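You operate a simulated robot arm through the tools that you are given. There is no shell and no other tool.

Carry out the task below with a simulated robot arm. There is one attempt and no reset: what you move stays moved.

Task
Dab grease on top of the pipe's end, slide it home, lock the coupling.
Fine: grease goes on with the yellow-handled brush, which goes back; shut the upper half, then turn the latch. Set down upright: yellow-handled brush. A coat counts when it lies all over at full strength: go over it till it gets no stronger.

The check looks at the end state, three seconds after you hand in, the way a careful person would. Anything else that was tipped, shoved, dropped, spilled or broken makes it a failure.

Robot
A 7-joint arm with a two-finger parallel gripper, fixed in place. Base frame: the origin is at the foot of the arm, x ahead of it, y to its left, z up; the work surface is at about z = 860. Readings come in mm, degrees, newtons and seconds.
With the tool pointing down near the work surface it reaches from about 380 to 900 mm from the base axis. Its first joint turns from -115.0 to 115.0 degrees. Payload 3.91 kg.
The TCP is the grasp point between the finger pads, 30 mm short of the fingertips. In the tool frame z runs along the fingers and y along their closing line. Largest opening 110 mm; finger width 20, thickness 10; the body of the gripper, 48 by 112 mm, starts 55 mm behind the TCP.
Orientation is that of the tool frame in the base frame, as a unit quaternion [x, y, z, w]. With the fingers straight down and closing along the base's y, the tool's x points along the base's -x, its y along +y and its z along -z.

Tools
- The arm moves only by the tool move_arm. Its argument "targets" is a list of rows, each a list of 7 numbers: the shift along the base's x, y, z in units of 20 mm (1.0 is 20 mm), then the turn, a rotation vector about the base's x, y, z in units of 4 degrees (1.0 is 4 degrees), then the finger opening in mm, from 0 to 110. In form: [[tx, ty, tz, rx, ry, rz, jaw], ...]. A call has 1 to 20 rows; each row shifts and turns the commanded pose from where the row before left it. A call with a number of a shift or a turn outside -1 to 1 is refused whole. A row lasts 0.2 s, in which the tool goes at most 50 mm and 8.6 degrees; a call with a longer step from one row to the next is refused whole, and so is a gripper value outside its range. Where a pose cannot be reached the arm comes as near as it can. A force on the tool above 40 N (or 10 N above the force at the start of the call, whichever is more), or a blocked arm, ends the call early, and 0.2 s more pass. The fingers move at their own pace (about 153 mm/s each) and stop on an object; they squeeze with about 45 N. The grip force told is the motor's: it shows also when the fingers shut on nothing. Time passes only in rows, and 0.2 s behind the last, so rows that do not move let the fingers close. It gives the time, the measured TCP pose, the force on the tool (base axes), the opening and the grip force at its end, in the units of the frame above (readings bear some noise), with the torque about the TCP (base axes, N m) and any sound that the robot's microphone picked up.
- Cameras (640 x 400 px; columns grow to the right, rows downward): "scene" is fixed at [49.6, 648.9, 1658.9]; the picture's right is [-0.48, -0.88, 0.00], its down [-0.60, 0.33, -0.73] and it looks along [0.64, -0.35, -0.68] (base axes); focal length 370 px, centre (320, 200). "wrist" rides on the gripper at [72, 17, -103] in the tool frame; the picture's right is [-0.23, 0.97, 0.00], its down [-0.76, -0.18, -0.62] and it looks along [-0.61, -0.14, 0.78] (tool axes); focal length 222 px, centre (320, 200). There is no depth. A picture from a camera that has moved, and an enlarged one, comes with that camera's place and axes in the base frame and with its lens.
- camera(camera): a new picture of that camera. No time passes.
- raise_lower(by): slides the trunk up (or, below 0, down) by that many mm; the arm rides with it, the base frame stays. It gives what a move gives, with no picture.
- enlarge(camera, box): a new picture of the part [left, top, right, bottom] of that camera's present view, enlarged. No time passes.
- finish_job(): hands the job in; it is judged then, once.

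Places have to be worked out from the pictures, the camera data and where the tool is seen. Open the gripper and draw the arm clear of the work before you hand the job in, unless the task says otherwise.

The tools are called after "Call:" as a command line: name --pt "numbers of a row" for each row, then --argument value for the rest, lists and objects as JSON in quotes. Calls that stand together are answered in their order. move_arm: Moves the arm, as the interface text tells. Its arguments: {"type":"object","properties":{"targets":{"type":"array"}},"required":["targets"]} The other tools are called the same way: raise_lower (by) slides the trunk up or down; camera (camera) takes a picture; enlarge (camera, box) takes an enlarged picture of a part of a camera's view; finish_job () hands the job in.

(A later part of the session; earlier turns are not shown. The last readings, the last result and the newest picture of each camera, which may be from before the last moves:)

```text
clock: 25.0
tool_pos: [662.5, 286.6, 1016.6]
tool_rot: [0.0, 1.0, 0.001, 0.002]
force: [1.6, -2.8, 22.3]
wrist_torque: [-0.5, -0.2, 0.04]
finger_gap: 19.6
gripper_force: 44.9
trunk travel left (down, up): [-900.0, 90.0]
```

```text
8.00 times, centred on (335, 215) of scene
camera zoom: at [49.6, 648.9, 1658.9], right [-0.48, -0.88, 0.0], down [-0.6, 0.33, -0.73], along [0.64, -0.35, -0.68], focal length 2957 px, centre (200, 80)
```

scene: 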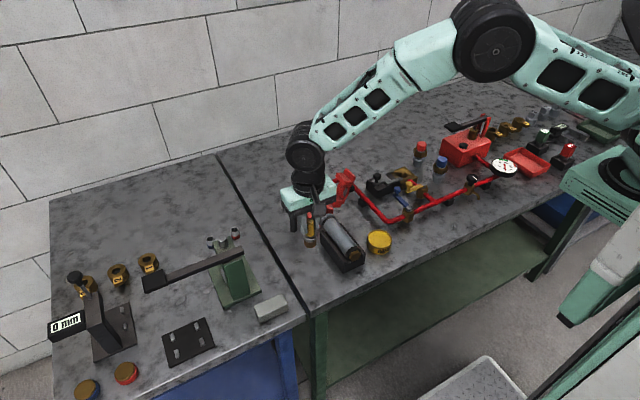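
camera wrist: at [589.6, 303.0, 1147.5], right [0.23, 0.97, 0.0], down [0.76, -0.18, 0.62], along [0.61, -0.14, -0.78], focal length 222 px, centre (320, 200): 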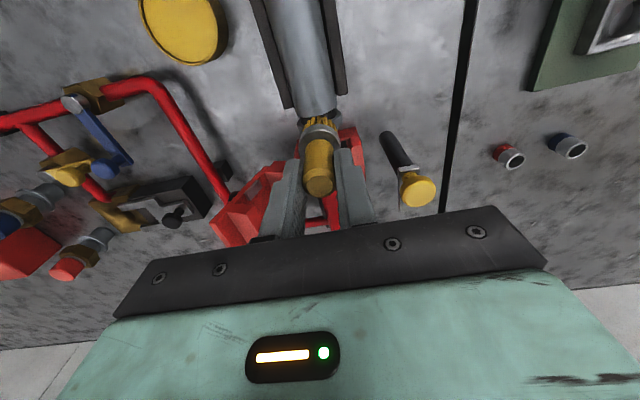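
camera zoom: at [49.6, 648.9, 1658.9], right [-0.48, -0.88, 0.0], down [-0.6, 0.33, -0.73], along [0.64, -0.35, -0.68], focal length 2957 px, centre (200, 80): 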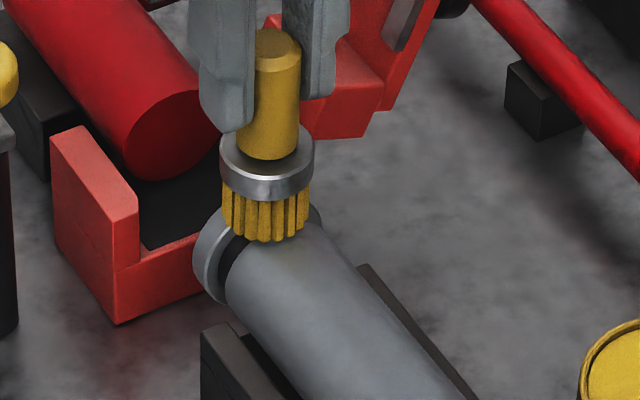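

Light contact reached (22 N) and a faint yellow mark shows on the pipe. I'll lift a little and back off to see what got coated.

Call:
move_arm --pt "0 0 0.3 0 0 0 10" --pt "0 0 1 0 0 0 10" --pt "0 0 0.8 0 0 0 10" --pt "0.9 0 0 0 0 0 10" --pt "0.9 0 0 0 0 0 10" --pt "0 0 0 0 0 0 10"

Call:
enlarge --camera "wrist" --box '[260, 50, 380, 150]'

Call:
enlarge --camera "scene" --box '[310, 190, 360, 240]'

```text
clock: 26.4
tool_pos: [698.3, 285.6, 1054.3]
tool_rot: [0.0, 1.0, 0.001, 0.0]
force: [-0.3, 0.0, -0.5]
wrist_torque: [-0.06, 0.01, -0.01]
finger_gap: 19.7
gripper_force: 44.7
trunk travel left (down, up): [-900.0, 90.0]
```

```text
4.00 times, centred on (320, 100) of wrist
camera zoom: at [626.1, 302.0, 1159.4], right [0.23, 0.97, 0.0], down [0.76, -0.18, 0.62], along [0.61, -0.14, -0.78], focal length 888 px, centre (320, 600)
```

zoom: 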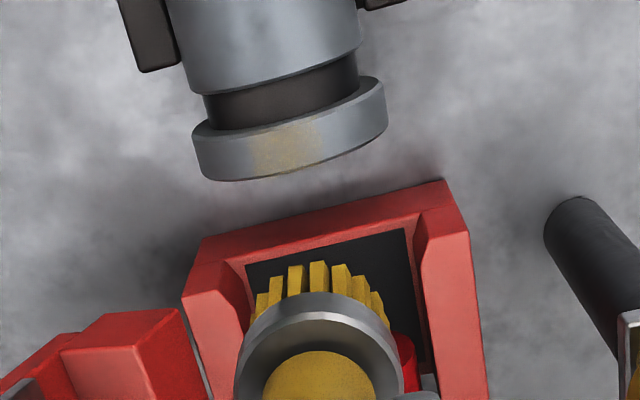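

```text
8.00 times, centred on (335, 215) of scene
camera zoom: at [49.6, 648.9, 1658.9], right [-0.48, -0.88, 0.0], down [-0.6, 0.33, -0.73], along [0.64, -0.35, -0.68], focal length 2957 px, centre (200, 80)
```

zoom: 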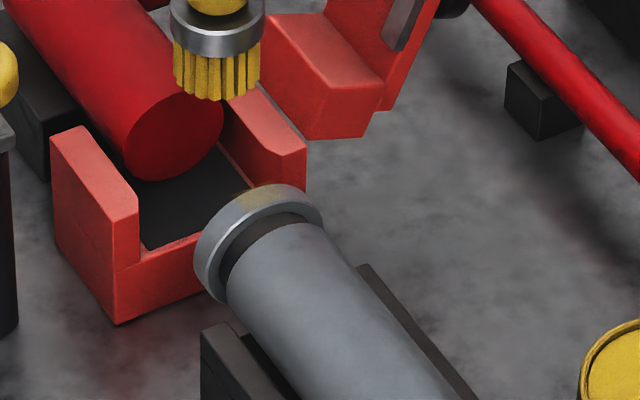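

A faint yellow patch appeared on top of the collar band — so the collar is the pipe's end to be coated. I'll go back into light contact and stroke back and forth across y, then inspect.

Call:
move_arm --pt "-0.8 0 0 0 0 0 10" --pt "-0.8 0 0 0 0 0 10" --pt "0 0 -1 0 0 0 10" --pt "0 0 -0.9 0 0 0 10" --pt "0 0 -0.1 0 0 0 10" --pt "0 0 -0.05 0 0 0 10" --pt "0 0.2 0 0 0 0 10" --pt "0 0.2 0 0 0 0 10" --pt "0 -0.2 0 0 0 0 10" --pt "0 -0.2 0 0 0 0 10" --pt "0 -0.2 0 0 0 0 10" --pt "0 -0.2 0 0 0 0 10" --pt "0 0.2 0 0 0 0 10" --pt "0 0.2 0 0 0 0 10"

Call:
enlarge --camera "scene" --box '[310, 190, 360, 240]'

Call:
enlarge --camera "wrist" --box '[260, 60, 380, 220]'

```text
clock: 29.4
tool_pos: [665.0, 286.1, 1014.1]
tool_rot: [-0.001, 1.0, 0.0, 0.0]
force: [1.1, 7.7, 20.6]
wrist_torque: [0.62, -0.22, -0.03]
finger_gap: 19.6
gripper_force: 45.7
trunk travel left (down, up): [-900.0, 90.0]
```

```text
8.00 times, centred on (335, 215) of scene
camera zoom: at [49.6, 648.9, 1658.9], right [-0.48, -0.88, 0.0], down [-0.6, 0.33, -0.73], along [0.64, -0.35, -0.68], focal length 2957 px, centre (200, 80)
```

zoom: 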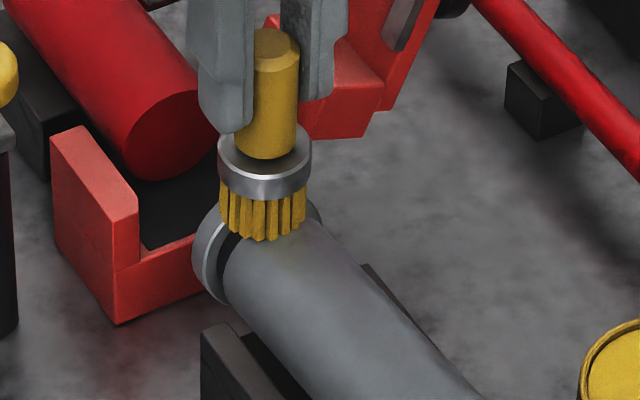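

```text
2.50 times, centred on (320, 140) of wrist
camera zoom: at [592.5, 301.6, 1118.9], right [0.23, 0.97, 0.0], down [0.76, -0.18, 0.62], along [0.61, -0.14, -0.78], focal length 555 px, centre (320, 350)
```

zoom: 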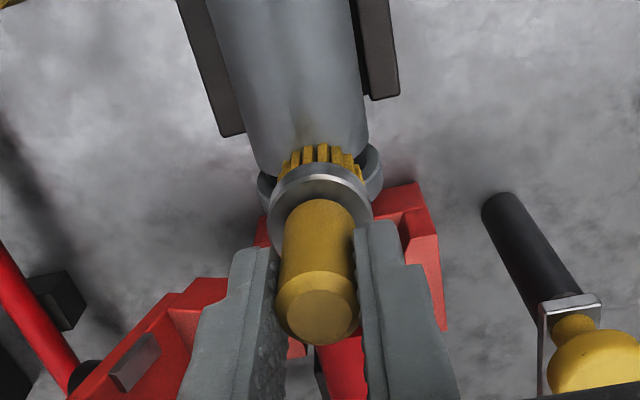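

I'll lift and back off toward +x to inspect the coat.

Call:
move_arm --pt "0 0 0.4 0 0 0 10" --pt "0 0 1 0 0 0 10" --pt "0.9 0 0.6 0 0 0 10" --pt "0.9 0 0 0 0 0 10" --pt "0 0 0 0 0 0 10"

Call:
enlarge --camera "wrist" --box '[270, 50, 350, 110]'

Call:
enlarge --camera "scene" --box '[325, 200, 355, 230]'

```text
clock: 30.6
tool_pos: [701.9, 285.3, 1053.1]
tool_rot: [0.001, 1.0, -0.001, 0.0]
force: [-0.5, 0.9, -0.6]
wrist_torque: [0.03, 0.0, 0.02]
finger_gap: 19.5
gripper_force: 44.4
trunk travel left (down, up): [-900.0, 90.0]
```

```text
6.67 times, centred on (310, 80) of wrist
camera zoom: at [630.2, 301.7, 1157.8], right [0.23, 0.97, 0.0], down [0.76, -0.18, 0.62], along [0.61, -0.14, -0.78], focal length 1481 px, centre (387, 1000)
```

zoom: 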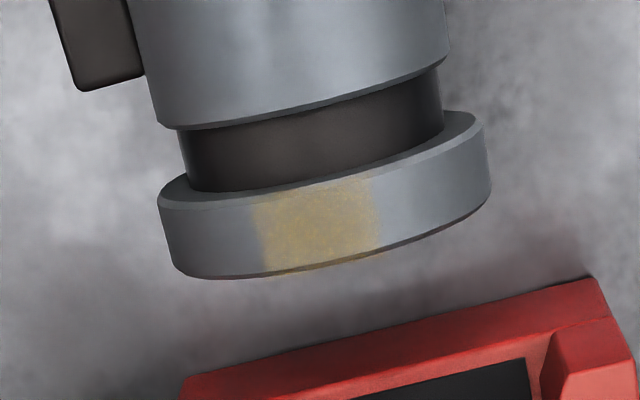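

```text
13.33 times, centred on (340, 215) of scene
camera zoom: at [49.6, 648.9, 1658.9], right [-0.48, -0.88, 0.0], down [-0.6, 0.33, -0.73], along [0.64, -0.35, -0.68], focal length 4928 px, centre (53, 0)
```

zoom: 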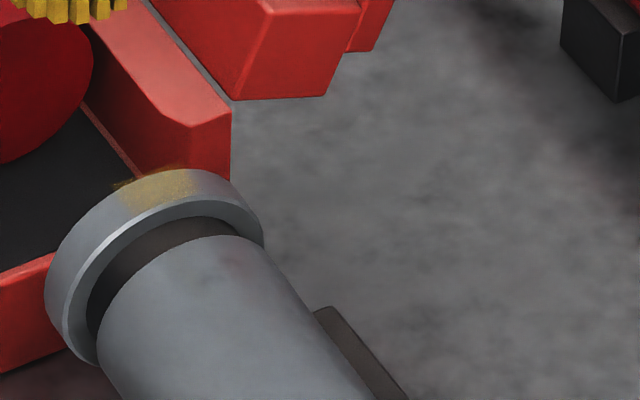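

The patch on the collar top has defined edges and is still pale; it needs more strokes. I'll go back in and stroke more times.

Call:
move_arm --pt "-0.9 0 0 0 0 0 10" --pt "-0.85 0 -1 0 0 0 10" --pt "0 0 -0.9 0 0 0 10" --pt "0 0 -0.12 0 0 0 10" --pt "0 0.25 0 0 0 0 10" --pt "0 0.25 0 0 0 0 10" --pt "0 -0.25 0 0 0 0 10" --pt "0 -0.25 0 0 0 0 10" --pt "0 -0.25 0 0 0 0 10" --pt "0 -0.25 0 0 0 0 10" --pt "0 0.25 0 0 0 0 10" --pt "0 0.25 0 0 0 0 10" --pt "0.15 0.25 0 0 0 0 10" --pt "0 0.25 0 0 0 0 10" --pt "0 -0.25 0 0 0 0 10" --pt "0 -0.25 0 0 0 0 10" --pt "0 -0.25 0 0 0 0 10" --pt "0 -0.25 0 0 0 0 10" --pt "0 0.25 0 0 0 0 10" --pt "0 0.25 0 0 0 0 10"

Call:
move_arm --pt "0 0 0.4 0 0 0 10" --pt "0 0 1 0 0 0 10" --pt "0.75 0 0.6 0 0 0 10" --pt "0.85 0 0 0 0 0 10" --pt "0 0 0 0 0 0 10"

Call:
enlarge --camera "wrist" --box '[270, 50, 350, 110]'

Call:
enlarge --camera "scene" --box '[325, 200, 355, 230]'

```text
clock: 34.8
tool_pos: [669.7, 284.9, 1014.0]
tool_rot: [0.0, 1.0, 0.0, 0.001]
force: [-0.3, -2.3, 6.6]
wrist_torque: [-0.21, 0.13, 0.02]
finger_gap: 18.3
gripper_force: 45.3
trunk travel left (down, up): [-900.0, 90.0]
```

```text
clock: 36.0
tool_pos: [700.2, 285.9, 1054.0]
tool_rot: [0.0, 1.0, -0.001, 0.001]
force: [0.2, 0.7, -0.6]
wrist_torque: [-0.02, 0.01, -0.03]
finger_gap: 18.4
gripper_force: 44.5
trunk travel left (down, up): [-900.0, 90.0]
```

```text
6.67 times, centred on (310, 80) of wrist
camera zoom: at [629.1, 301.7, 1159.1], right [0.23, 0.97, 0.0], down [0.76, -0.18, 0.62], along [0.61, -0.14, -0.78], focal length 1481 px, centre (387, 1000)
```

zoom: 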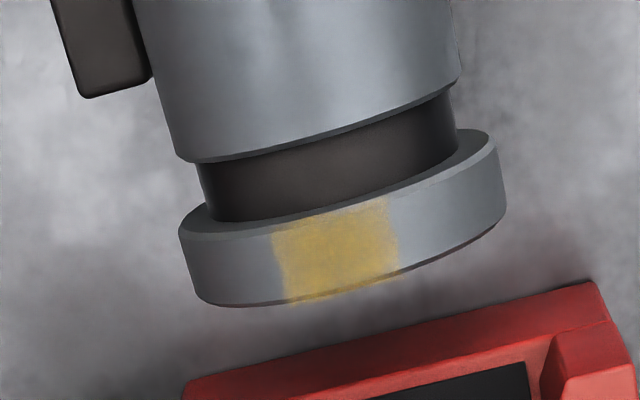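

```text
13.33 times, centred on (340, 215) of scene
camera zoom: at [49.6, 648.9, 1658.9], right [-0.48, -0.88, 0.0], down [-0.6, 0.33, -0.73], along [0.64, -0.35, -0.68], focal length 4928 px, centre (53, 0)
```

zoom: 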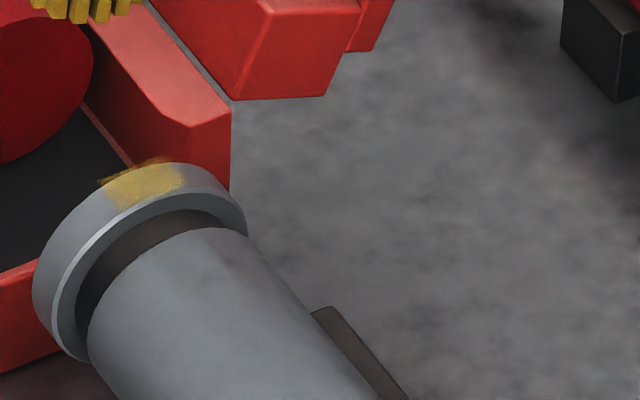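

The coat is stronger; the pipe crept a few mm in +x with the strokes (harmless). Finger gap dropped to 18.3, so I'll check how the brush sits in the grip.

Call:
enlarge --camera "wrist" --box '[260, 60, 380, 220]'

Call:
enlarge --camera "scene" --box '[300, 160, 370, 220]'

```text
2.50 times, centred on (320, 140) of wrist
camera zoom: at [629.1, 301.7, 1159.1], right [0.23, 0.97, 0.0], down [0.76, -0.18, 0.62], along [0.61, -0.14, -0.78], focal length 555 px, centre (320, 350)
```

zoom: 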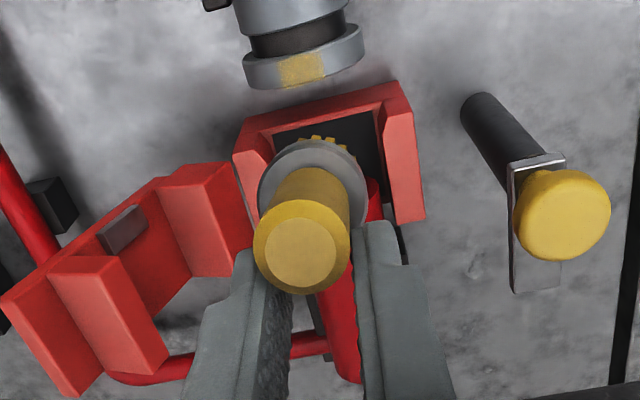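

```text
6.67 times, centred on (335, 190) of scene
camera zoom: at [49.6, 648.9, 1658.9], right [-0.48, -0.88, 0.0], down [-0.6, 0.33, -0.73], along [0.64, -0.35, -0.68], focal length 2464 px, centre (220, 267)
```

zoom: 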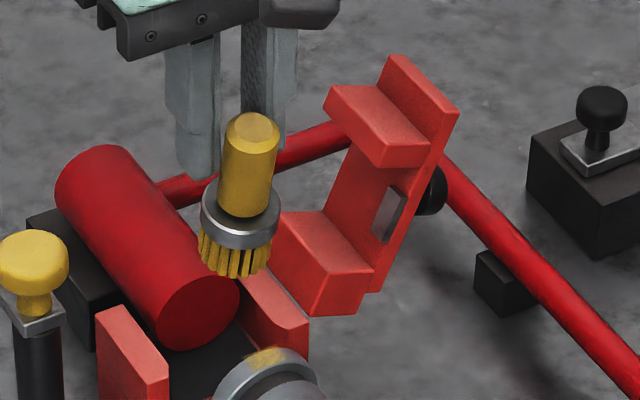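

The brush has pivoted in the fingers (about 14°, handle leaning toward −x and held only at the pad edge) because contact was off-centre in x. I'll tilt the gripper to bring the brush vertical again and carry it slowly back over its home spot to re-seat the grip.

Call:
move_arm --pt "-0.3 0 0.2 0 0.5 0 10" --pt "-0.4 0 0.2 0 0.8 0 10" --pt "-0.4 0.2 0 0 0.8 0 10" --pt "-0.5 0.3 0 0 0.8 0 10" --pt "-0.5 0.4 0 0 0.6 0 10" --pt "-0.5 0.5 0 0 0 0 10" --pt "-0.5 0.5 0 0 0 0 10" --pt "-0.5 0.5 0 0 0 0 10" --pt "-0.5 0.6 0 0 0 0 10" --pt "-0.5 0.6 0 0 0 0 10" --pt "-0.4 0.6 0 0 0 0 10" --pt "-0.3 0.5 0 0 0 0 10" --pt "-0.2 0.4 0 0 0 0 10" --pt "0 0 0 0 0 0 10"

Call:
enlarge --camera "wrist" --box '[220, 30, 420, 240]'

Call:
enlarge --camera "scene" --box '[270, 200, 350, 290]'

```text
clock: 39.0
tool_pos: [590.5, 387.7, 1061.7]
tool_rot: [0.0, 0.993, 0.0, -0.122]
force: [0.2, 0.4, -0.5]
wrist_torque: [0.01, 0.01, 0.01]
finger_gap: 18.4
gripper_force: 44.7
trunk travel left (down, up): [-900.0, 90.0]
```

```text
1.90 times, centred on (320, 135) of wrist
camera zoom: at [545.9, 404.3, 1180.7], right [0.22, 0.97, -0.06], down [0.89, -0.18, 0.42], along [0.4, -0.14, -0.91], focal length 423 px, centre (320, 324)
```

zoom: 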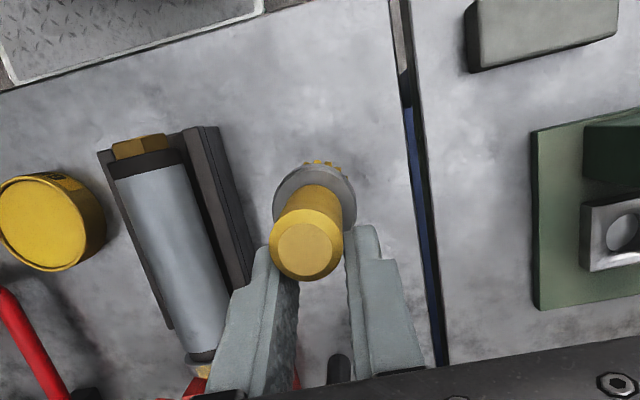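

```text
4.44 times, centred on (310, 245) of scene
camera zoom: at [49.6, 648.9, 1658.9], right [-0.48, -0.88, 0.0], down [-0.6, 0.33, -0.73], along [0.64, -0.35, -0.68], focal length 1643 px, centre (364, 0)
```

zoom: 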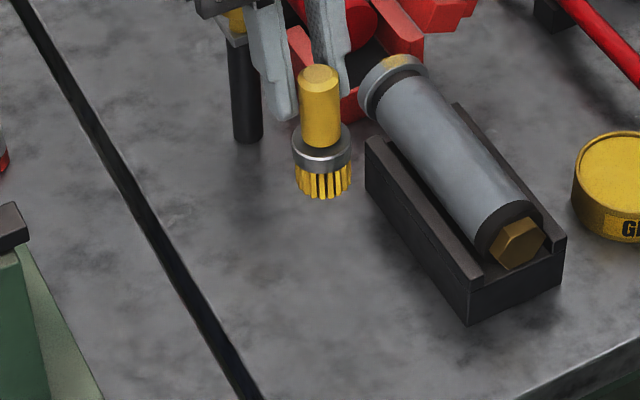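

Brush is now close to vertical, with its base near (568, 388). I'll shift +3 mm in x and lower it toward the home spot, stopping short of the table.

Call:
move_arm --pt "0.15 0 -0.5 0 0 0 10" --pt "0 0 -0.8 0 0 0 10" --pt "0 0 -1 0 0 0 10" --pt "0 0 -1 0 0 0 10" --pt "0 0 -1 0 0 0 10" --pt "0 0 -0.7 0 0 0 10" --pt "0 0 -0.5 0 0 0 10" --pt "0 0 0 0 0 0 10"

Call:
enlarge --camera "wrist" --box '[220, 30, 420, 240]'

Call:
enlarge --camera "scene" --box '[280, 230, 340, 290]'

```text
clock: 40.8
tool_pos: [595.5, 388.7, 952.0]
tool_rot: [0.0, 0.993, 0.0, -0.122]
force: [0.5, 0.2, -2.2]
wrist_torque: [0.01, -0.02, -0.02]
finger_gap: 18.4
gripper_force: 44.7
trunk travel left (down, up): [-900.0, 90.0]
```

```text
1.90 times, centred on (320, 135) of wrist
camera zoom: at [549.9, 403.7, 1071.0], right [0.22, 0.97, -0.05], down [0.89, -0.18, 0.42], along [0.4, -0.14, -0.91], focal length 423 px, centre (320, 324)
```

zoom: 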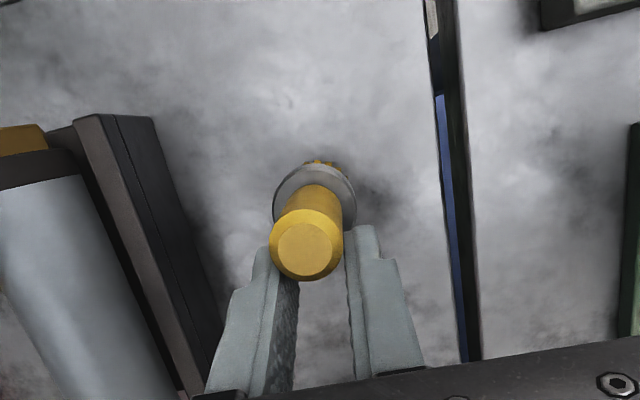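

```text
6.67 times, centred on (310, 260) of scene
camera zoom: at [49.6, 648.9, 1658.9], right [-0.48, -0.88, 0.0], down [-0.6, 0.33, -0.73], along [0.64, -0.35, -0.68], focal length 2464 px, centre (387, -200)
```

zoom: 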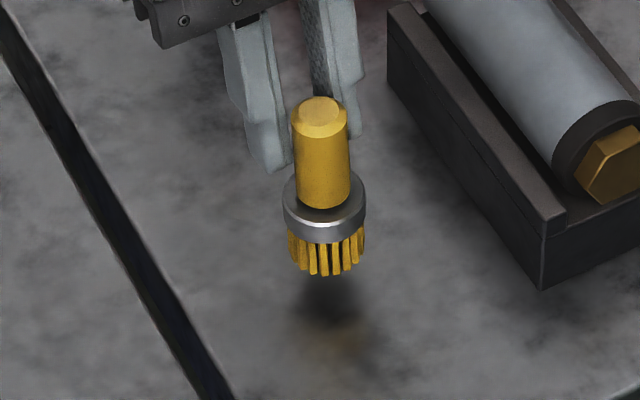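

The brush hovers ~20+ mm above its original spot and is nearly upright. I'll lower it further in small steps until it just touches.

Call:
move_arm --pt "0 0 -0.4 0 0 0 10" --pt "0 0 -0.3 0 0 0 10" --pt "0 0 -0.1 0 0 0 10"

Call:
enlarge --camera "scene" --box '[280, 230, 340, 290]'

```text
clock: 41.6
tool_pos: [594.6, 387.9, 936.0]
tool_rot: [0.0, 0.992, 0.0, -0.122]
force: [-0.2, 0.0, -0.5]
wrist_torque: [0.02, -0.03, 0.01]
finger_gap: 18.2
gripper_force: 44.9
trunk travel left (down, up): [-900.0, 90.0]
```

```text
6.67 times, centred on (310, 260) of scene
camera zoom: at [49.6, 648.9, 1658.9], right [-0.48, -0.88, 0.0], down [-0.6, 0.33, -0.73], along [0.64, -0.35, -0.68], focal length 2464 px, centre (387, -200)
```

zoom: 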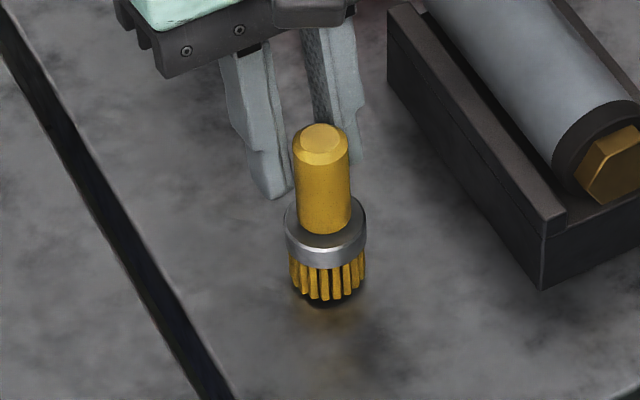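

Still a few mm off the table. Continue in 2 mm steps.

Call:
move_arm --pt "0 0 -0.1 0 0 0 10" --pt "0 0 -0.1 0 0 0 10"

Call:
move_arm --pt "0 0 -0.1 0 0 0 10"

Call:
enlarge --camera "scene" --box '[280, 230, 340, 290]'

```text
clock: 42.2
tool_pos: [594.4, 387.3, 934.0]
tool_rot: [0.0, 0.993, 0.0, -0.122]
force: [-2.1, -2.8, 12.4]
wrist_torque: [-0.24, 0.27, 0.05]
finger_gap: 18.1
gripper_force: 45.2
trunk travel left (down, up): [-900.0, 90.0]
```

```text
clock: 42.6
tool_pos: [594.6, 388.1, 934.4]
tool_rot: [0.0, 0.993, 0.0, -0.121]
force: [-4.8, -5.1, 32.5]
wrist_torque: [-0.29, 0.62, 0.12]
finger_gap: 18.2
gripper_force: 45.3
trunk travel left (down, up): [-900.0, 90.0]
```

```text
6.67 times, centred on (310, 260) of scene
camera zoom: at [49.6, 648.9, 1658.9], right [-0.48, -0.88, 0.0], down [-0.6, 0.33, -0.73], along [0.64, -0.35, -0.68], focal length 2464 px, centre (387, -200)
```

zoom: 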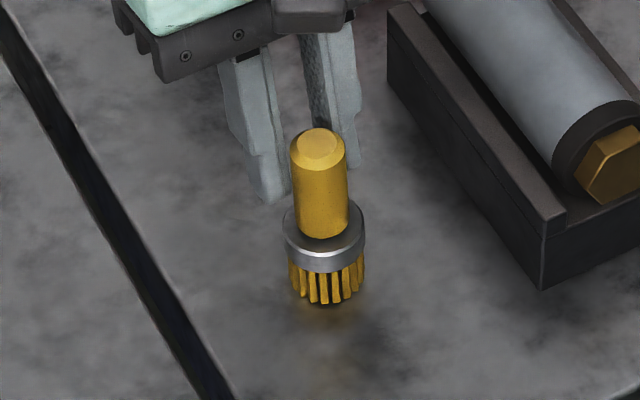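

It touches (32 N). I'll ease up 2 mm to relieve the force and then open the fingers to let it stand.

Call:
move_arm --pt "0 0 0.1 0 0 0 10"

Call:
move_arm --pt "0 0 0 0 0 0 28" --pt "0 0 0 0 0 0 50" --pt "0 0 0 0 0 0 60"

Call:
enlarge --camera "scene" --box '[280, 230, 340, 290]'

Call:
camera --camera "wrist"

```text
clock: 43.0
tool_pos: [594.6, 387.8, 935.1]
tool_rot: [-0.001, 0.993, 0.001, -0.121]
force: [-2.4, -0.3, 28.4]
wrist_torque: [-0.05, 0.36, 0.01]
finger_gap: 18.4
gripper_force: 45.2
trunk travel left (down, up): [-900.0, 90.0]
```

```text
clock: 43.8
tool_pos: [594.8, 388.0, 931.6]
tool_rot: [0.001, 0.993, 0.0, -0.121]
force: [0.4, -0.7, 0.7]
wrist_torque: [0.0, 0.0, 0.01]
finger_gap: 59.9
gripper_force: 0.0
trunk travel left (down, up): [-900.0, 90.0]
```

```text
6.67 times, centred on (310, 260) of scene
camera zoom: at [49.6, 648.9, 1658.9], right [-0.48, -0.88, 0.0], down [-0.6, 0.33, -0.73], along [0.64, -0.35, -0.68], focal length 2464 px, centre (387, -200)
```

zoom: 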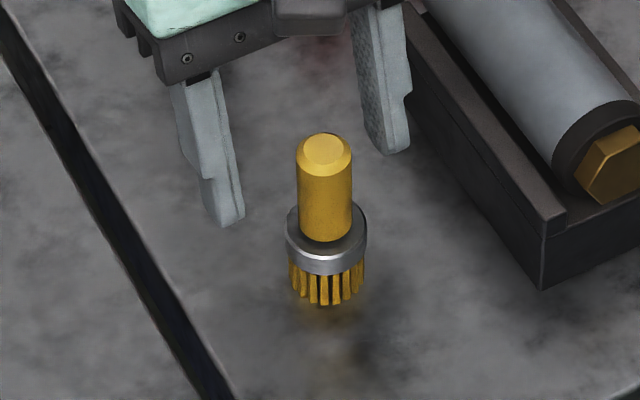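

```text
taken
camera wrist: at [550.3, 403.5, 1050.8], right [0.22, 0.97, -0.06], down [0.89, -0.18, 0.42], along [0.4, -0.14, -0.91], focal length 222 px, centre (320, 200)
```

wrist: 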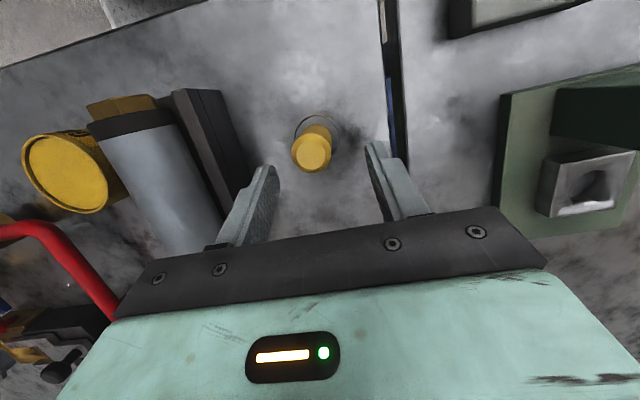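

The brush stands upright near (574, 388). I'll raise clear, level the gripper again and line up over it for a proper grip.

Call:
move_arm --pt "0 0 0.5 0 0 0 60" --pt "0 0 1 0 0 0 60" --pt "0 0 1 0 0 0 60" --pt "0 0 1 0 0 0 60" --pt "-0.3 0 0 0 -1 0 60" --pt "-0.3 0 0 0 -1 0 60" --pt "-0.3 0 0 0 -1 0 60" --pt "-0.13 0 0 0 -0.5 0 60" --pt "0 0 0 0 0 0 60"

Call:
camera --camera "wrist"

Call:
enlarge --camera "wrist" --box '[280, 100, 360, 170]'

```text
clock: 45.8
tool_pos: [574.8, 388.0, 1001.1]
tool_rot: [0.0, 1.0, 0.0, 0.0]
force: [0.3, 0.0, 0.1]
wrist_torque: [0.0, 0.02, -0.02]
finger_gap: 60.0
gripper_force: 0.1
trunk travel left (down, up): [-900.0, 90.0]
```

```text
taken
camera wrist: at [502.3, 403.9, 1106.4], right [0.23, 0.97, 0.0], down [0.76, -0.18, 0.62], along [0.61, -0.14, -0.78], focal length 222 px, centre (320, 200)
```

wrist: 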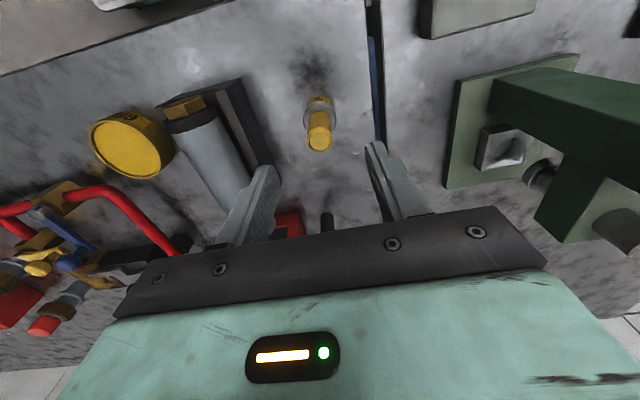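

```text
5.71 times, centred on (320, 135) of wrist
camera zoom: at [502.3, 403.9, 1106.4], right [0.23, 0.97, 0.0], down [0.76, -0.18, 0.62], along [0.61, -0.14, -0.78], focal length 1269 px, centre (320, 571)
```

zoom: 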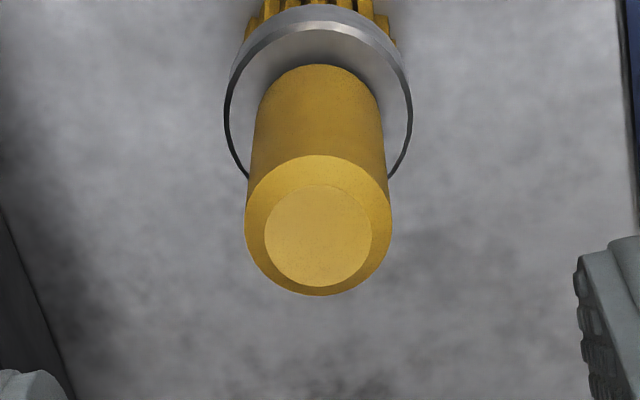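

Brush axis at about (575.5, 386.5). I'll descend to TCP z≈929 and grip lower on the handle this time.

Call:
move_arm --pt "0.06 -0.02 -0.675 0 0 0 60" --pt "0 0 -1 0 0 0 60" --pt "0 0 -1 0 0 0 60" --pt "0 0 -0.6 0 0 0 60" --pt "0 0 -0.4 0 0 0 60" --pt "0 0 0 0 0 0 60" --pt "0 0 0 0 0 0 15" --pt "0 0 0 0 0 0 10" --pt "0 0 0 0 0 0 10" --pt "0 0 0 0 0 0 10"

Call:
enlarge --camera "wrist" --box '[260, 60, 380, 220]'

Call:
enlarge --camera "scene" --box '[280, 230, 340, 290]'

```text
clock: 48.0
tool_pos: [575.0, 385.8, 928.3]
tool_rot: [0.0, 1.0, 0.0, 0.001]
force: [-0.5, 0.7, 0.3]
wrist_torque: [-0.02, -0.06, -0.01]
finger_gap: 18.8
gripper_force: 45.3
trunk travel left (down, up): [-900.0, 90.0]
```

```text
2.50 times, centred on (320, 140) of wrist
camera zoom: at [503.4, 402.4, 1033.0], right [0.23, 0.97, 0.0], down [0.76, -0.18, 0.62], along [0.61, -0.14, -0.78], focal length 555 px, centre (320, 350)
```

zoom: 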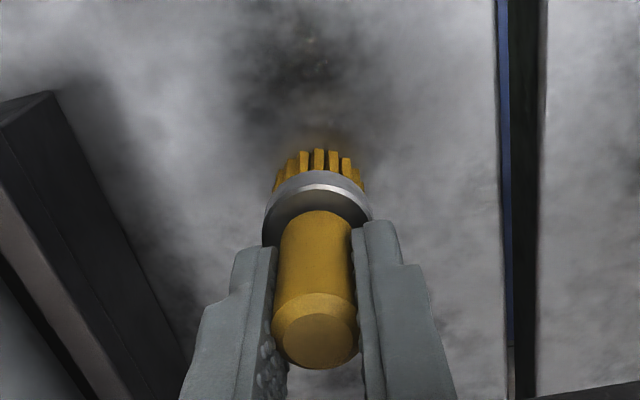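

```text
6.67 times, centred on (310, 260) of scene
camera zoom: at [49.6, 648.9, 1658.9], right [-0.48, -0.88, 0.0], down [-0.6, 0.33, -0.73], along [0.64, -0.35, -0.68], focal length 2464 px, centre (387, -200)
```

zoom: 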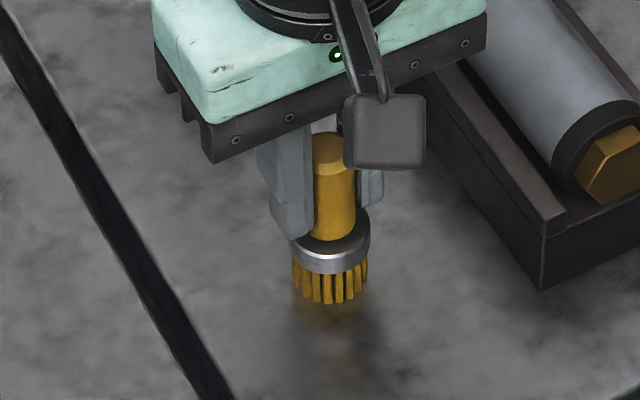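

Grip closed squarely on the handle (18.8 mm), lower than before; bottom offset now ≈68 mm. I'll lift, carry it back to the tin and take a fresh light dip.

Call:
move_arm --pt "0 0 0.5 0 0 0 10" --pt "0 0 1 0 0 0 10" --pt "0 0 1 0 0 0 10" --pt "0 0 1 0 0 0 10" --pt "0 0 1 0 0 0 10" --pt "0 0 1 0 0 0 10" --pt "0 0 0.5 0 0 0 10"

Call:
move_arm --pt "-0.087 -0.936 0 0 0 0 10" --pt "-0.087 -0.936 0 0 0 0 10" --pt "-0.087 -0.936 0 0 0 0 10" --pt "-0.087 -0.936 0 0 0 0 10" --pt "-0.087 -0.936 0 0 0 0 10" --pt "-0.087 -0.936 0 0 0 0 10" --pt "-0.087 -0.936 0 0 0 0 10" --pt "-0.087 -0.936 0 0 0 0 10" --pt "-0.087 -0.936 0 0 0 0 10" --pt "-0.087 -0.936 0 0 0 0 10" --pt "-0.087 -0.936 0 0 0 0 10" --pt "0 0 -1 0 0 0 10" --pt "0 0 -1 0 0 0 10" --pt "0 0 -1 0 0 0 10" --pt "0 0 -0.9 0 0 0 10" --pt "0 0 -0.3 0 0 0 10" --pt "0 0 0 0 0 0 10"

Call:
enlarge --camera "wrist" --box '[260, 60, 380, 220]'

Call:
enlarge --camera "scene" --box '[350, 210, 410, 260]'

```text
clock: 49.6
tool_pos: [575.2, 387.9, 1049.1]
tool_rot: [0.0, 1.0, 0.0, 0.0]
force: [0.2, -0.4, -1.4]
wrist_torque: [-0.02, -0.02, -0.04]
finger_gap: 18.9
gripper_force: 45.0
trunk travel left (down, up): [-900.0, 90.0]
```

```text
clock: 53.2
tool_pos: [556.2, 181.3, 963.3]
tool_rot: [0.0, 1.0, 0.0, 0.0]
force: [-0.6, 0.1, -1.4]
wrist_torque: [0.01, -0.01, 0.04]
finger_gap: 18.9
gripper_force: 44.7
trunk travel left (down, up): [-900.0, 90.0]
```

```text
2.50 times, centred on (320, 140) of wrist
camera zoom: at [484.1, 197.2, 1069.4], right [0.23, 0.97, 0.0], down [0.76, -0.18, 0.62], along [0.61, -0.14, -0.78], focal length 555 px, centre (320, 350)
```

zoom: 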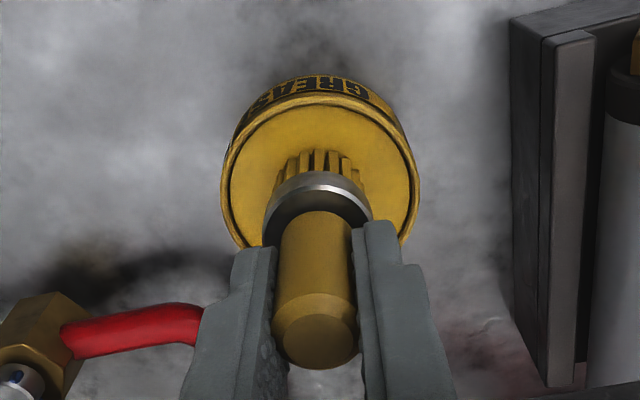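

```text
8.00 times, centred on (380, 235) of scene
camera zoom: at [49.6, 648.9, 1658.9], right [-0.48, -0.88, 0.0], down [-0.6, 0.33, -0.73], along [0.64, -0.35, -0.68], focal length 2957 px, centre (-160, -80)
```

zoom: 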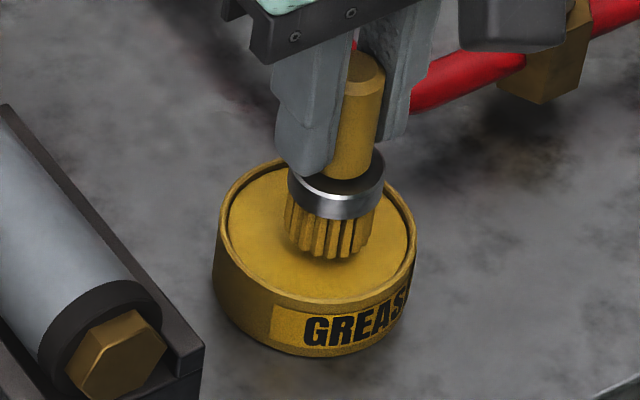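

Just above the grease. Small steps down to a light touch.

Call:
move_arm --pt "0 0 -0.1 0 0 0 10" --pt "0 0 -0.1 0 0 0 10" --pt "0 0 -0.1 0 0 0 10"

Call:
enlarge --camera "scene" --box '[350, 210, 410, 260]'

```text
clock: 54.0
tool_pos: [557.3, 180.7, 958.8]
tool_rot: [0.0, 1.0, 0.0, 0.0]
force: [0.4, -0.8, -0.4]
wrist_torque: [-0.01, 0.02, 0.0]
finger_gap: 18.9
gripper_force: 45.1
trunk travel left (down, up): [-900.0, 90.0]
```

```text
8.00 times, centred on (380, 235) of scene
camera zoom: at [49.6, 648.9, 1658.9], right [-0.48, -0.88, 0.0], down [-0.6, 0.33, -0.73], along [0.64, -0.35, -0.68], focal length 2957 px, centre (-160, -80)
```

zoom: 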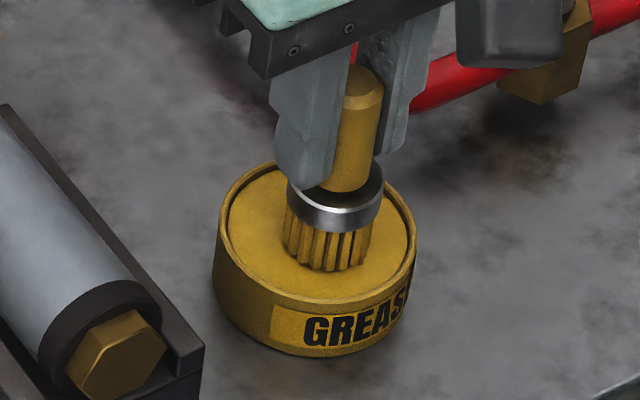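

Call:
move_arm --pt "0 0 -0.08 0 0 0 10" --pt "0 0 0 0 0 0 10"

```text
clock: 54.6
tool_pos: [556.4, 182.1, 956.2]
tool_rot: [0.0, 1.0, -0.001, 0.001]
force: [0.4, 0.1, -1.5]
wrist_torque: [0.0, 0.01, 0.01]
finger_gap: 18.9
gripper_force: 44.9
trunk travel left (down, up): [-900.0, 90.0]
```

No contact yet (force ≈0). Another 1.5 mm steps.

Call:
move_arm --pt "0 0 -0.08 0 0 0 10" --pt "0 0 0 0 0 0 10"

Call:
move_arm --pt "0 0 -0.06 0 0 0 10" --pt "0 0 0 0 0 0 10"

```text
clock: 55.2
tool_pos: [556.8, 181.7, 955.9]
tool_rot: [0.0, 1.0, 0.0, 0.0]
force: [-0.7, 0.1, 1.6]
wrist_torque: [-0.04, 0.02, 0.03]
finger_gap: 19.0
gripper_force: 44.6
trunk travel left (down, up): [-900.0, 90.0]
```

```text
clock: 55.8
tool_pos: [555.7, 181.1, 955.7]
tool_rot: [0.0, 1.0, 0.002, 0.001]
force: [-2.8, -1.6, 19.8]
wrist_torque: [-0.12, 0.1, 0.02]
finger_gap: 18.7
gripper_force: 45.0
trunk travel left (down, up): [-900.0, 90.0]
```

Touched the grease at 20 N (TCP 955.7). Now lift and move over the collar, this time centred at x≈671.

Call:
move_arm --pt "0 0 0.2 0 0 0 10" --pt "0 0 0.8 0 0 0 10" --pt "0 0 1 0 0 0 10" --pt "0 0 1 0 0 0 10" --pt "0 0 1 0 0 0 10" --pt "0 0 0.5 0 0 0 10" --pt "0.958 0.878 0 0 0 0 10" --pt "0.958 0.878 0 0 0 0 10" --pt "0.958 0.878 0 0 0 0 10" --pt "0.958 0.878 0 0 0 0 10" --pt "0.958 0.878 0 0 0 0 10" --pt "0.958 0.878 0 0 0 0 10" --pt "0 0 -0.5 0 0 0 10" --pt "0 0 0 0 0 0 10"

Call:
enlarge --camera "wrist" --box '[260, 60, 380, 220]'

Call:
enlarge --camera "scene" --box '[310, 185, 360, 235]'

```text
clock: 58.8
tool_pos: [671.1, 286.0, 1033.5]
tool_rot: [0.0, 1.0, 0.0, 0.0]
force: [-0.5, -0.2, -1.1]
wrist_torque: [0.0, -0.03, 0.02]
finger_gap: 18.9
gripper_force: 45.2
trunk travel left (down, up): [-900.0, 90.0]
```

```text
2.50 times, centred on (320, 140) of wrist
camera zoom: at [599.2, 303.9, 1138.1], right [0.23, 0.97, 0.0], down [0.76, -0.18, 0.62], along [0.61, -0.14, -0.78], focal length 555 px, centre (320, 350)
```

zoom: 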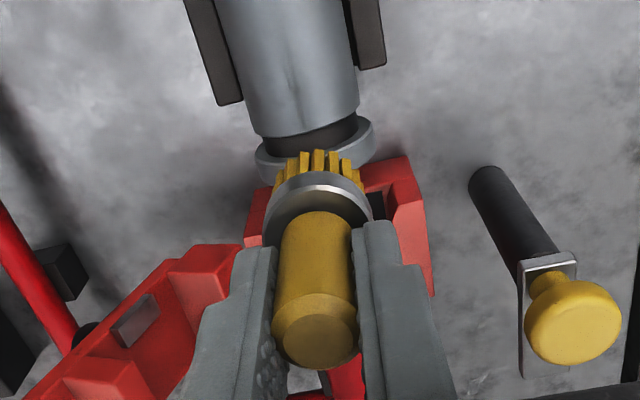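

```text
8.00 times, centred on (335, 210) of scene
camera zoom: at [49.6, 648.9, 1658.9], right [-0.48, -0.88, 0.0], down [-0.6, 0.33, -0.73], along [0.64, -0.35, -0.68], focal length 2957 px, centre (200, 120)
```

zoom: 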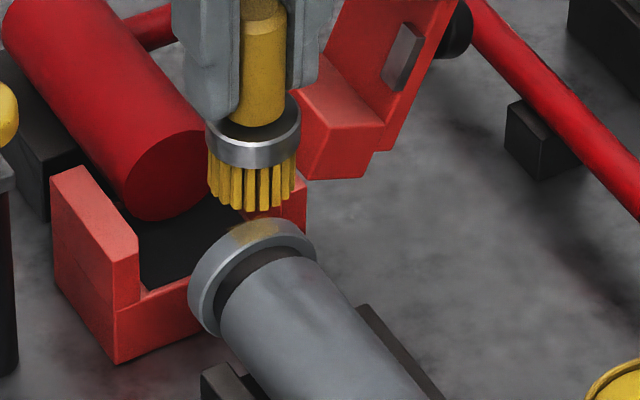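

Now lowering onto the collar with small final steps.

Call:
move_arm --pt "0 0 -0.5 0 0 0 10" --pt "0 0 -0.5 0 0 0 10" --pt "0 0 -0.06 0 0 0 10" --pt "0 0 0 0 0 0 10"

Call:
move_arm --pt "0 0 -0.06 0 0 0 10" --pt "0 0 0 0 0 0 10"

```text
clock: 59.8
tool_pos: [671.7, 286.9, 1012.6]
tool_rot: [0.001, 1.0, 0.0, 0.0]
force: [0.3, -0.4, 0.0]
wrist_torque: [0.0, 0.0, 0.0]
finger_gap: 18.7
gripper_force: 44.9
trunk travel left (down, up): [-900.0, 90.0]
```

```text
clock: 60.4
tool_pos: [672.6, 287.2, 1012.1]
tool_rot: [0.001, 1.0, -0.001, 0.001]
force: [-0.5, 0.1, -1.6]
wrist_torque: [0.01, 0.01, -0.01]
finger_gap: 18.8
gripper_force: 45.2
trunk travel left (down, up): [-900.0, 90.0]
```

Call:
move_arm --pt "0 0 -0.06 0 0 0 10" --pt "0 0 0 0 0 0 10"

Call:
move_arm --pt "0 0 -0.06 0 0 0 10" --pt "0 0 0 0 0 0 10"

```text
clock: 61.0
tool_pos: [673.0, 287.3, 1010.4]
tool_rot: [0.0, 1.0, 0.0, 0.0]
force: [0.5, -0.4, -0.4]
wrist_torque: [-0.02, 0.0, -0.02]
finger_gap: 18.8
gripper_force: 44.7
trunk travel left (down, up): [-900.0, 90.0]
```

```text
clock: 61.6
tool_pos: [672.7, 286.9, 1010.3]
tool_rot: [0.0, 1.0, -0.001, 0.0]
force: [0.4, 0.0, -1.1]
wrist_torque: [0.01, -0.04, -0.01]
finger_gap: 18.9
gripper_force: 45.1
trunk travel left (down, up): [-900.0, 90.0]
```

No contact yet at TCP ≈1010; a quick look at the gap.

Call:
enlarge --camera "scene" --box '[315, 190, 355, 230]'

Call:
move_arm --pt "0 0 -0.05 0 0 0 10" --pt "0 0 0 0 0 0 10"

```text
10.00 times, centred on (335, 210) of scene
camera zoom: at [49.6, 648.9, 1658.9], right [-0.48, -0.88, 0.0], down [-0.6, 0.33, -0.73], along [0.64, -0.35, -0.68], focal length 3696 px, centre (170, 100)
```

zoom: 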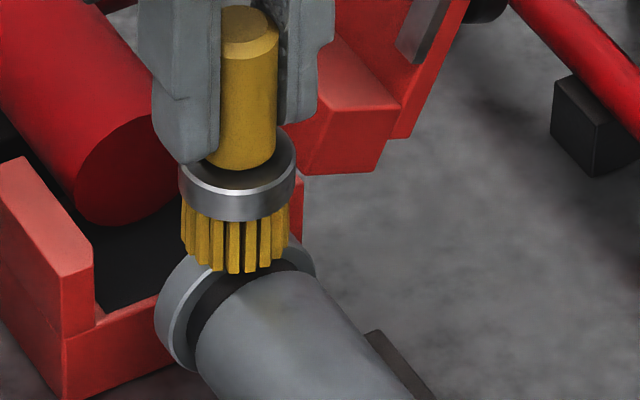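

```text
clock: 62.2
tool_pos: [672.0, 287.4, 1008.8]
tool_rot: [0.0, 1.0, 0.0, 0.0]
force: [-0.4, -1.0, -1.0]
wrist_torque: [0.01, 0.0, 0.0]
finger_gap: 18.8
gripper_force: 45.8
trunk travel left (down, up): [-900.0, 90.0]
```

Call:
move_arm --pt "0 0 -0.05 0 0 0 10" --pt "0 0 0 0 0 0 10"

Call:
move_arm --pt "0 0 -0.05 0 0 0 10" --pt "0 0 0 0 0 0 10"

Call:
enlarge --camera "scene" --box '[315, 190, 355, 230]'

```text
clock: 62.8
tool_pos: [671.4, 287.1, 1007.5]
tool_rot: [0.0, 1.0, 0.0, 0.0]
force: [0.2, -0.9, -0.9]
wrist_torque: [0.02, 0.01, -0.04]
finger_gap: 18.8
gripper_force: 45.0
trunk travel left (down, up): [-900.0, 90.0]
```

```text
clock: 63.4
tool_pos: [672.1, 287.4, 1006.6]
tool_rot: [0.0, 1.0, 0.0, 0.0]
force: [0.1, -0.2, -0.8]
wrist_torque: [0.01, 0.01, 0.03]
finger_gap: 18.6
gripper_force: 45.1
trunk travel left (down, up): [-900.0, 90.0]
```

```text
10.00 times, centred on (335, 210) of scene
camera zoom: at [49.6, 648.9, 1658.9], right [-0.48, -0.88, 0.0], down [-0.6, 0.33, -0.73], along [0.64, -0.35, -0.68], focal length 3696 px, centre (170, 100)
```

zoom: 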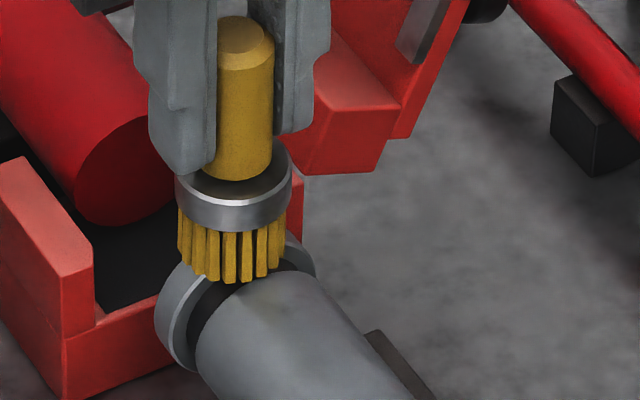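

Still no contact force. Let me look from the wrist camera to see how the brush sits relative to the collar.

Call:
enlarge --camera "wrist" --box '[270, 70, 370, 170]'

Call:
enlarge --camera "scene" --box '[325, 200, 355, 230]'

```text
4.00 times, centred on (320, 120) of wrist
camera zoom: at [600.2, 303.8, 1110.8], right [0.23, 0.97, 0.0], down [0.76, -0.18, 0.62], along [0.61, -0.14, -0.78], focal length 888 px, centre (320, 520)
```

zoom: 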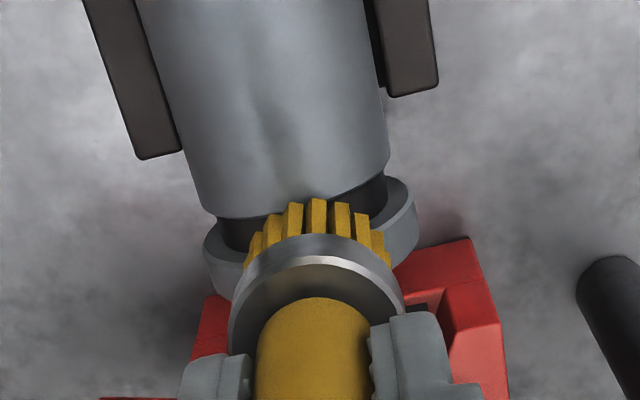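

```text
13.33 times, centred on (340, 215) of scene
camera zoom: at [49.6, 648.9, 1658.9], right [-0.48, -0.88, 0.0], down [-0.6, 0.33, -0.73], along [0.64, -0.35, -0.68], focal length 4928 px, centre (53, 0)
```

zoom: 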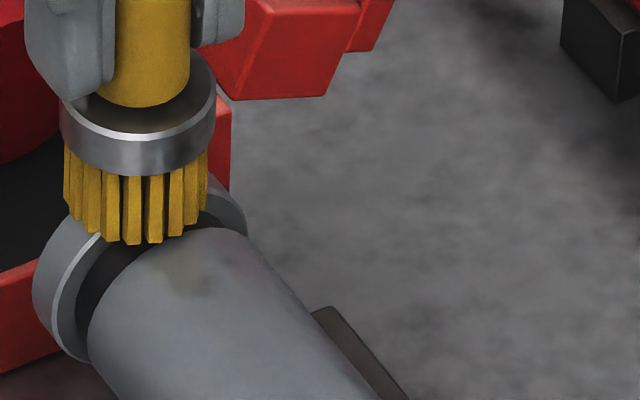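

It looks nearly in contact. I'll keep going 1 mm at a time.

Call:
move_arm --pt "0 0 -0.06 0 0 0 10" --pt "0 0 0 0 0 0 10"

Call:
move_arm --pt "0 0 -0.06 0 0 0 10" --pt "0 0 0 0 0 0 10"

```text
clock: 64.0
tool_pos: [672.5, 286.5, 1006.1]
tool_rot: [0.0, 1.0, 0.001, 0.0]
force: [-0.1, -1.2, 10.7]
wrist_torque: [-0.17, 0.02, 0.0]
finger_gap: 18.9
gripper_force: 44.4
trunk travel left (down, up): [-900.0, 90.0]
```

```text
clock: 64.6
tool_pos: [673.5, 288.3, 1004.6]
tool_rot: [0.001, 1.0, 0.001, 0.002]
force: [2.5, 0.0, 18.5]
wrist_torque: [-0.11, -0.04, 0.01]
finger_gap: 18.7
gripper_force: 44.8
trunk travel left (down, up): [-900.0, 90.0]
```

Contact made at TCP≈1005 with small torque, so it's well centred. I'll do short y strokes at this light pressure.

Call:
move_arm --pt "0 0.2 0.02 0 0 0 10" --pt "0 0.2 0 0 0 0 10" --pt "0 -0.2 0 0 0 0 10" --pt "0 -0.2 0 0 0 0 10" --pt "0 -0.2 0 0 0 0 10" --pt "0 -0.2 0 0 0 0 10" --pt "0 0.2 0 0 0 0 10" --pt "0 0.2 0 0 0 0 10" --pt "0 0.2 0 0 0 0 10" --pt "0 0.2 0 0 0 0 10" --pt "0 -0.2 0 0 0 0 10" --pt "0 -0.2 0 0 0 0 10" --pt "0 -0.2 0 0 0 0 10" --pt "0 -0.2 0 0 0 0 10" --pt "0 0.2 0 0 0 0 10" --pt "0 0.2 0 0 0 0 10"

Call:
enlarge --camera "wrist" --box '[260, 60, 380, 220]'

```text
clock: 68.0
tool_pos: [672.1, 285.6, 1004.2]
tool_rot: [0.0, 1.0, -0.001, 0.0]
force: [1.9, -4.7, 12.7]
wrist_torque: [-0.33, -0.17, 0.01]
finger_gap: 18.8
gripper_force: 44.8
trunk travel left (down, up): [-900.0, 90.0]
```

```text
2.50 times, centred on (320, 140) of wrist
camera zoom: at [599.5, 301.5, 1108.6], right [0.23, 0.97, 0.0], down [0.76, -0.18, 0.62], along [0.61, -0.14, -0.78], focal length 555 px, centre (320, 350)
```

zoom: 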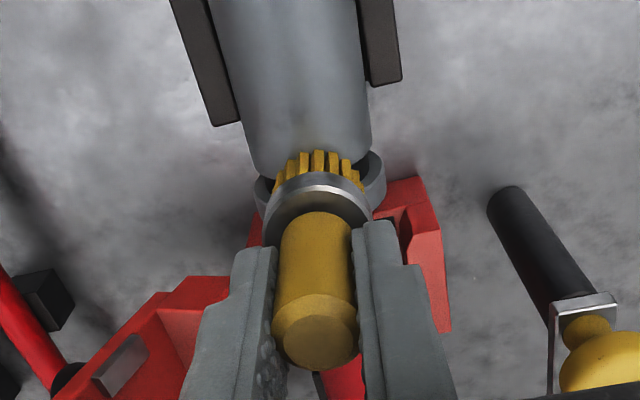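

Brush grip is stable this time. I'll lift and look at the coat.

Call:
move_arm --pt "0 0 0.4 0 0 0 10" --pt "0 0 1 0 0 0 10" --pt "0.75 0 0.8 0 0 0 10" --pt "0.75 0 0 0 0 0 10" --pt "0 0 0 0 0 0 10"

Call:
enlarge --camera "wrist" --box '[270, 50, 350, 110]'

Call:
enlarge --camera "scene" --box '[325, 200, 355, 230]'

```text
clock: 69.2
tool_pos: [701.7, 287.1, 1049.8]
tool_rot: [0.001, 1.0, -0.001, 0.0]
force: [0.2, 0.2, -1.2]
wrist_torque: [-0.02, -0.01, 0.0]
finger_gap: 18.9
gripper_force: 45.4
trunk travel left (down, up): [-900.0, 90.0]
```

```text
6.67 times, centred on (310, 80) of wrist
camera zoom: at [630.0, 303.0, 1153.6], right [0.23, 0.97, 0.0], down [0.76, -0.18, 0.62], along [0.61, -0.14, -0.78], focal length 1481 px, centre (387, 1000)
```

zoom: 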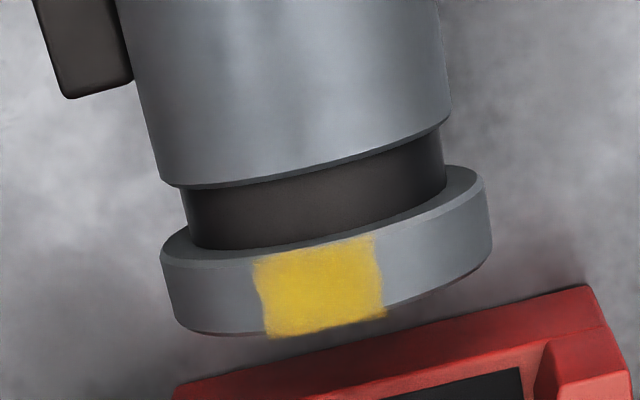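

```text
13.33 times, centred on (340, 215) of scene
camera zoom: at [49.6, 648.9, 1658.9], right [-0.48, -0.88, 0.0], down [-0.6, 0.33, -0.73], along [0.64, -0.35, -0.68], focal length 4928 px, centre (53, 0)
```

zoom: 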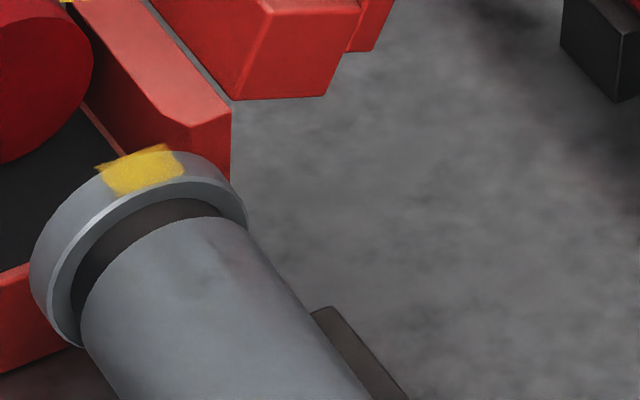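

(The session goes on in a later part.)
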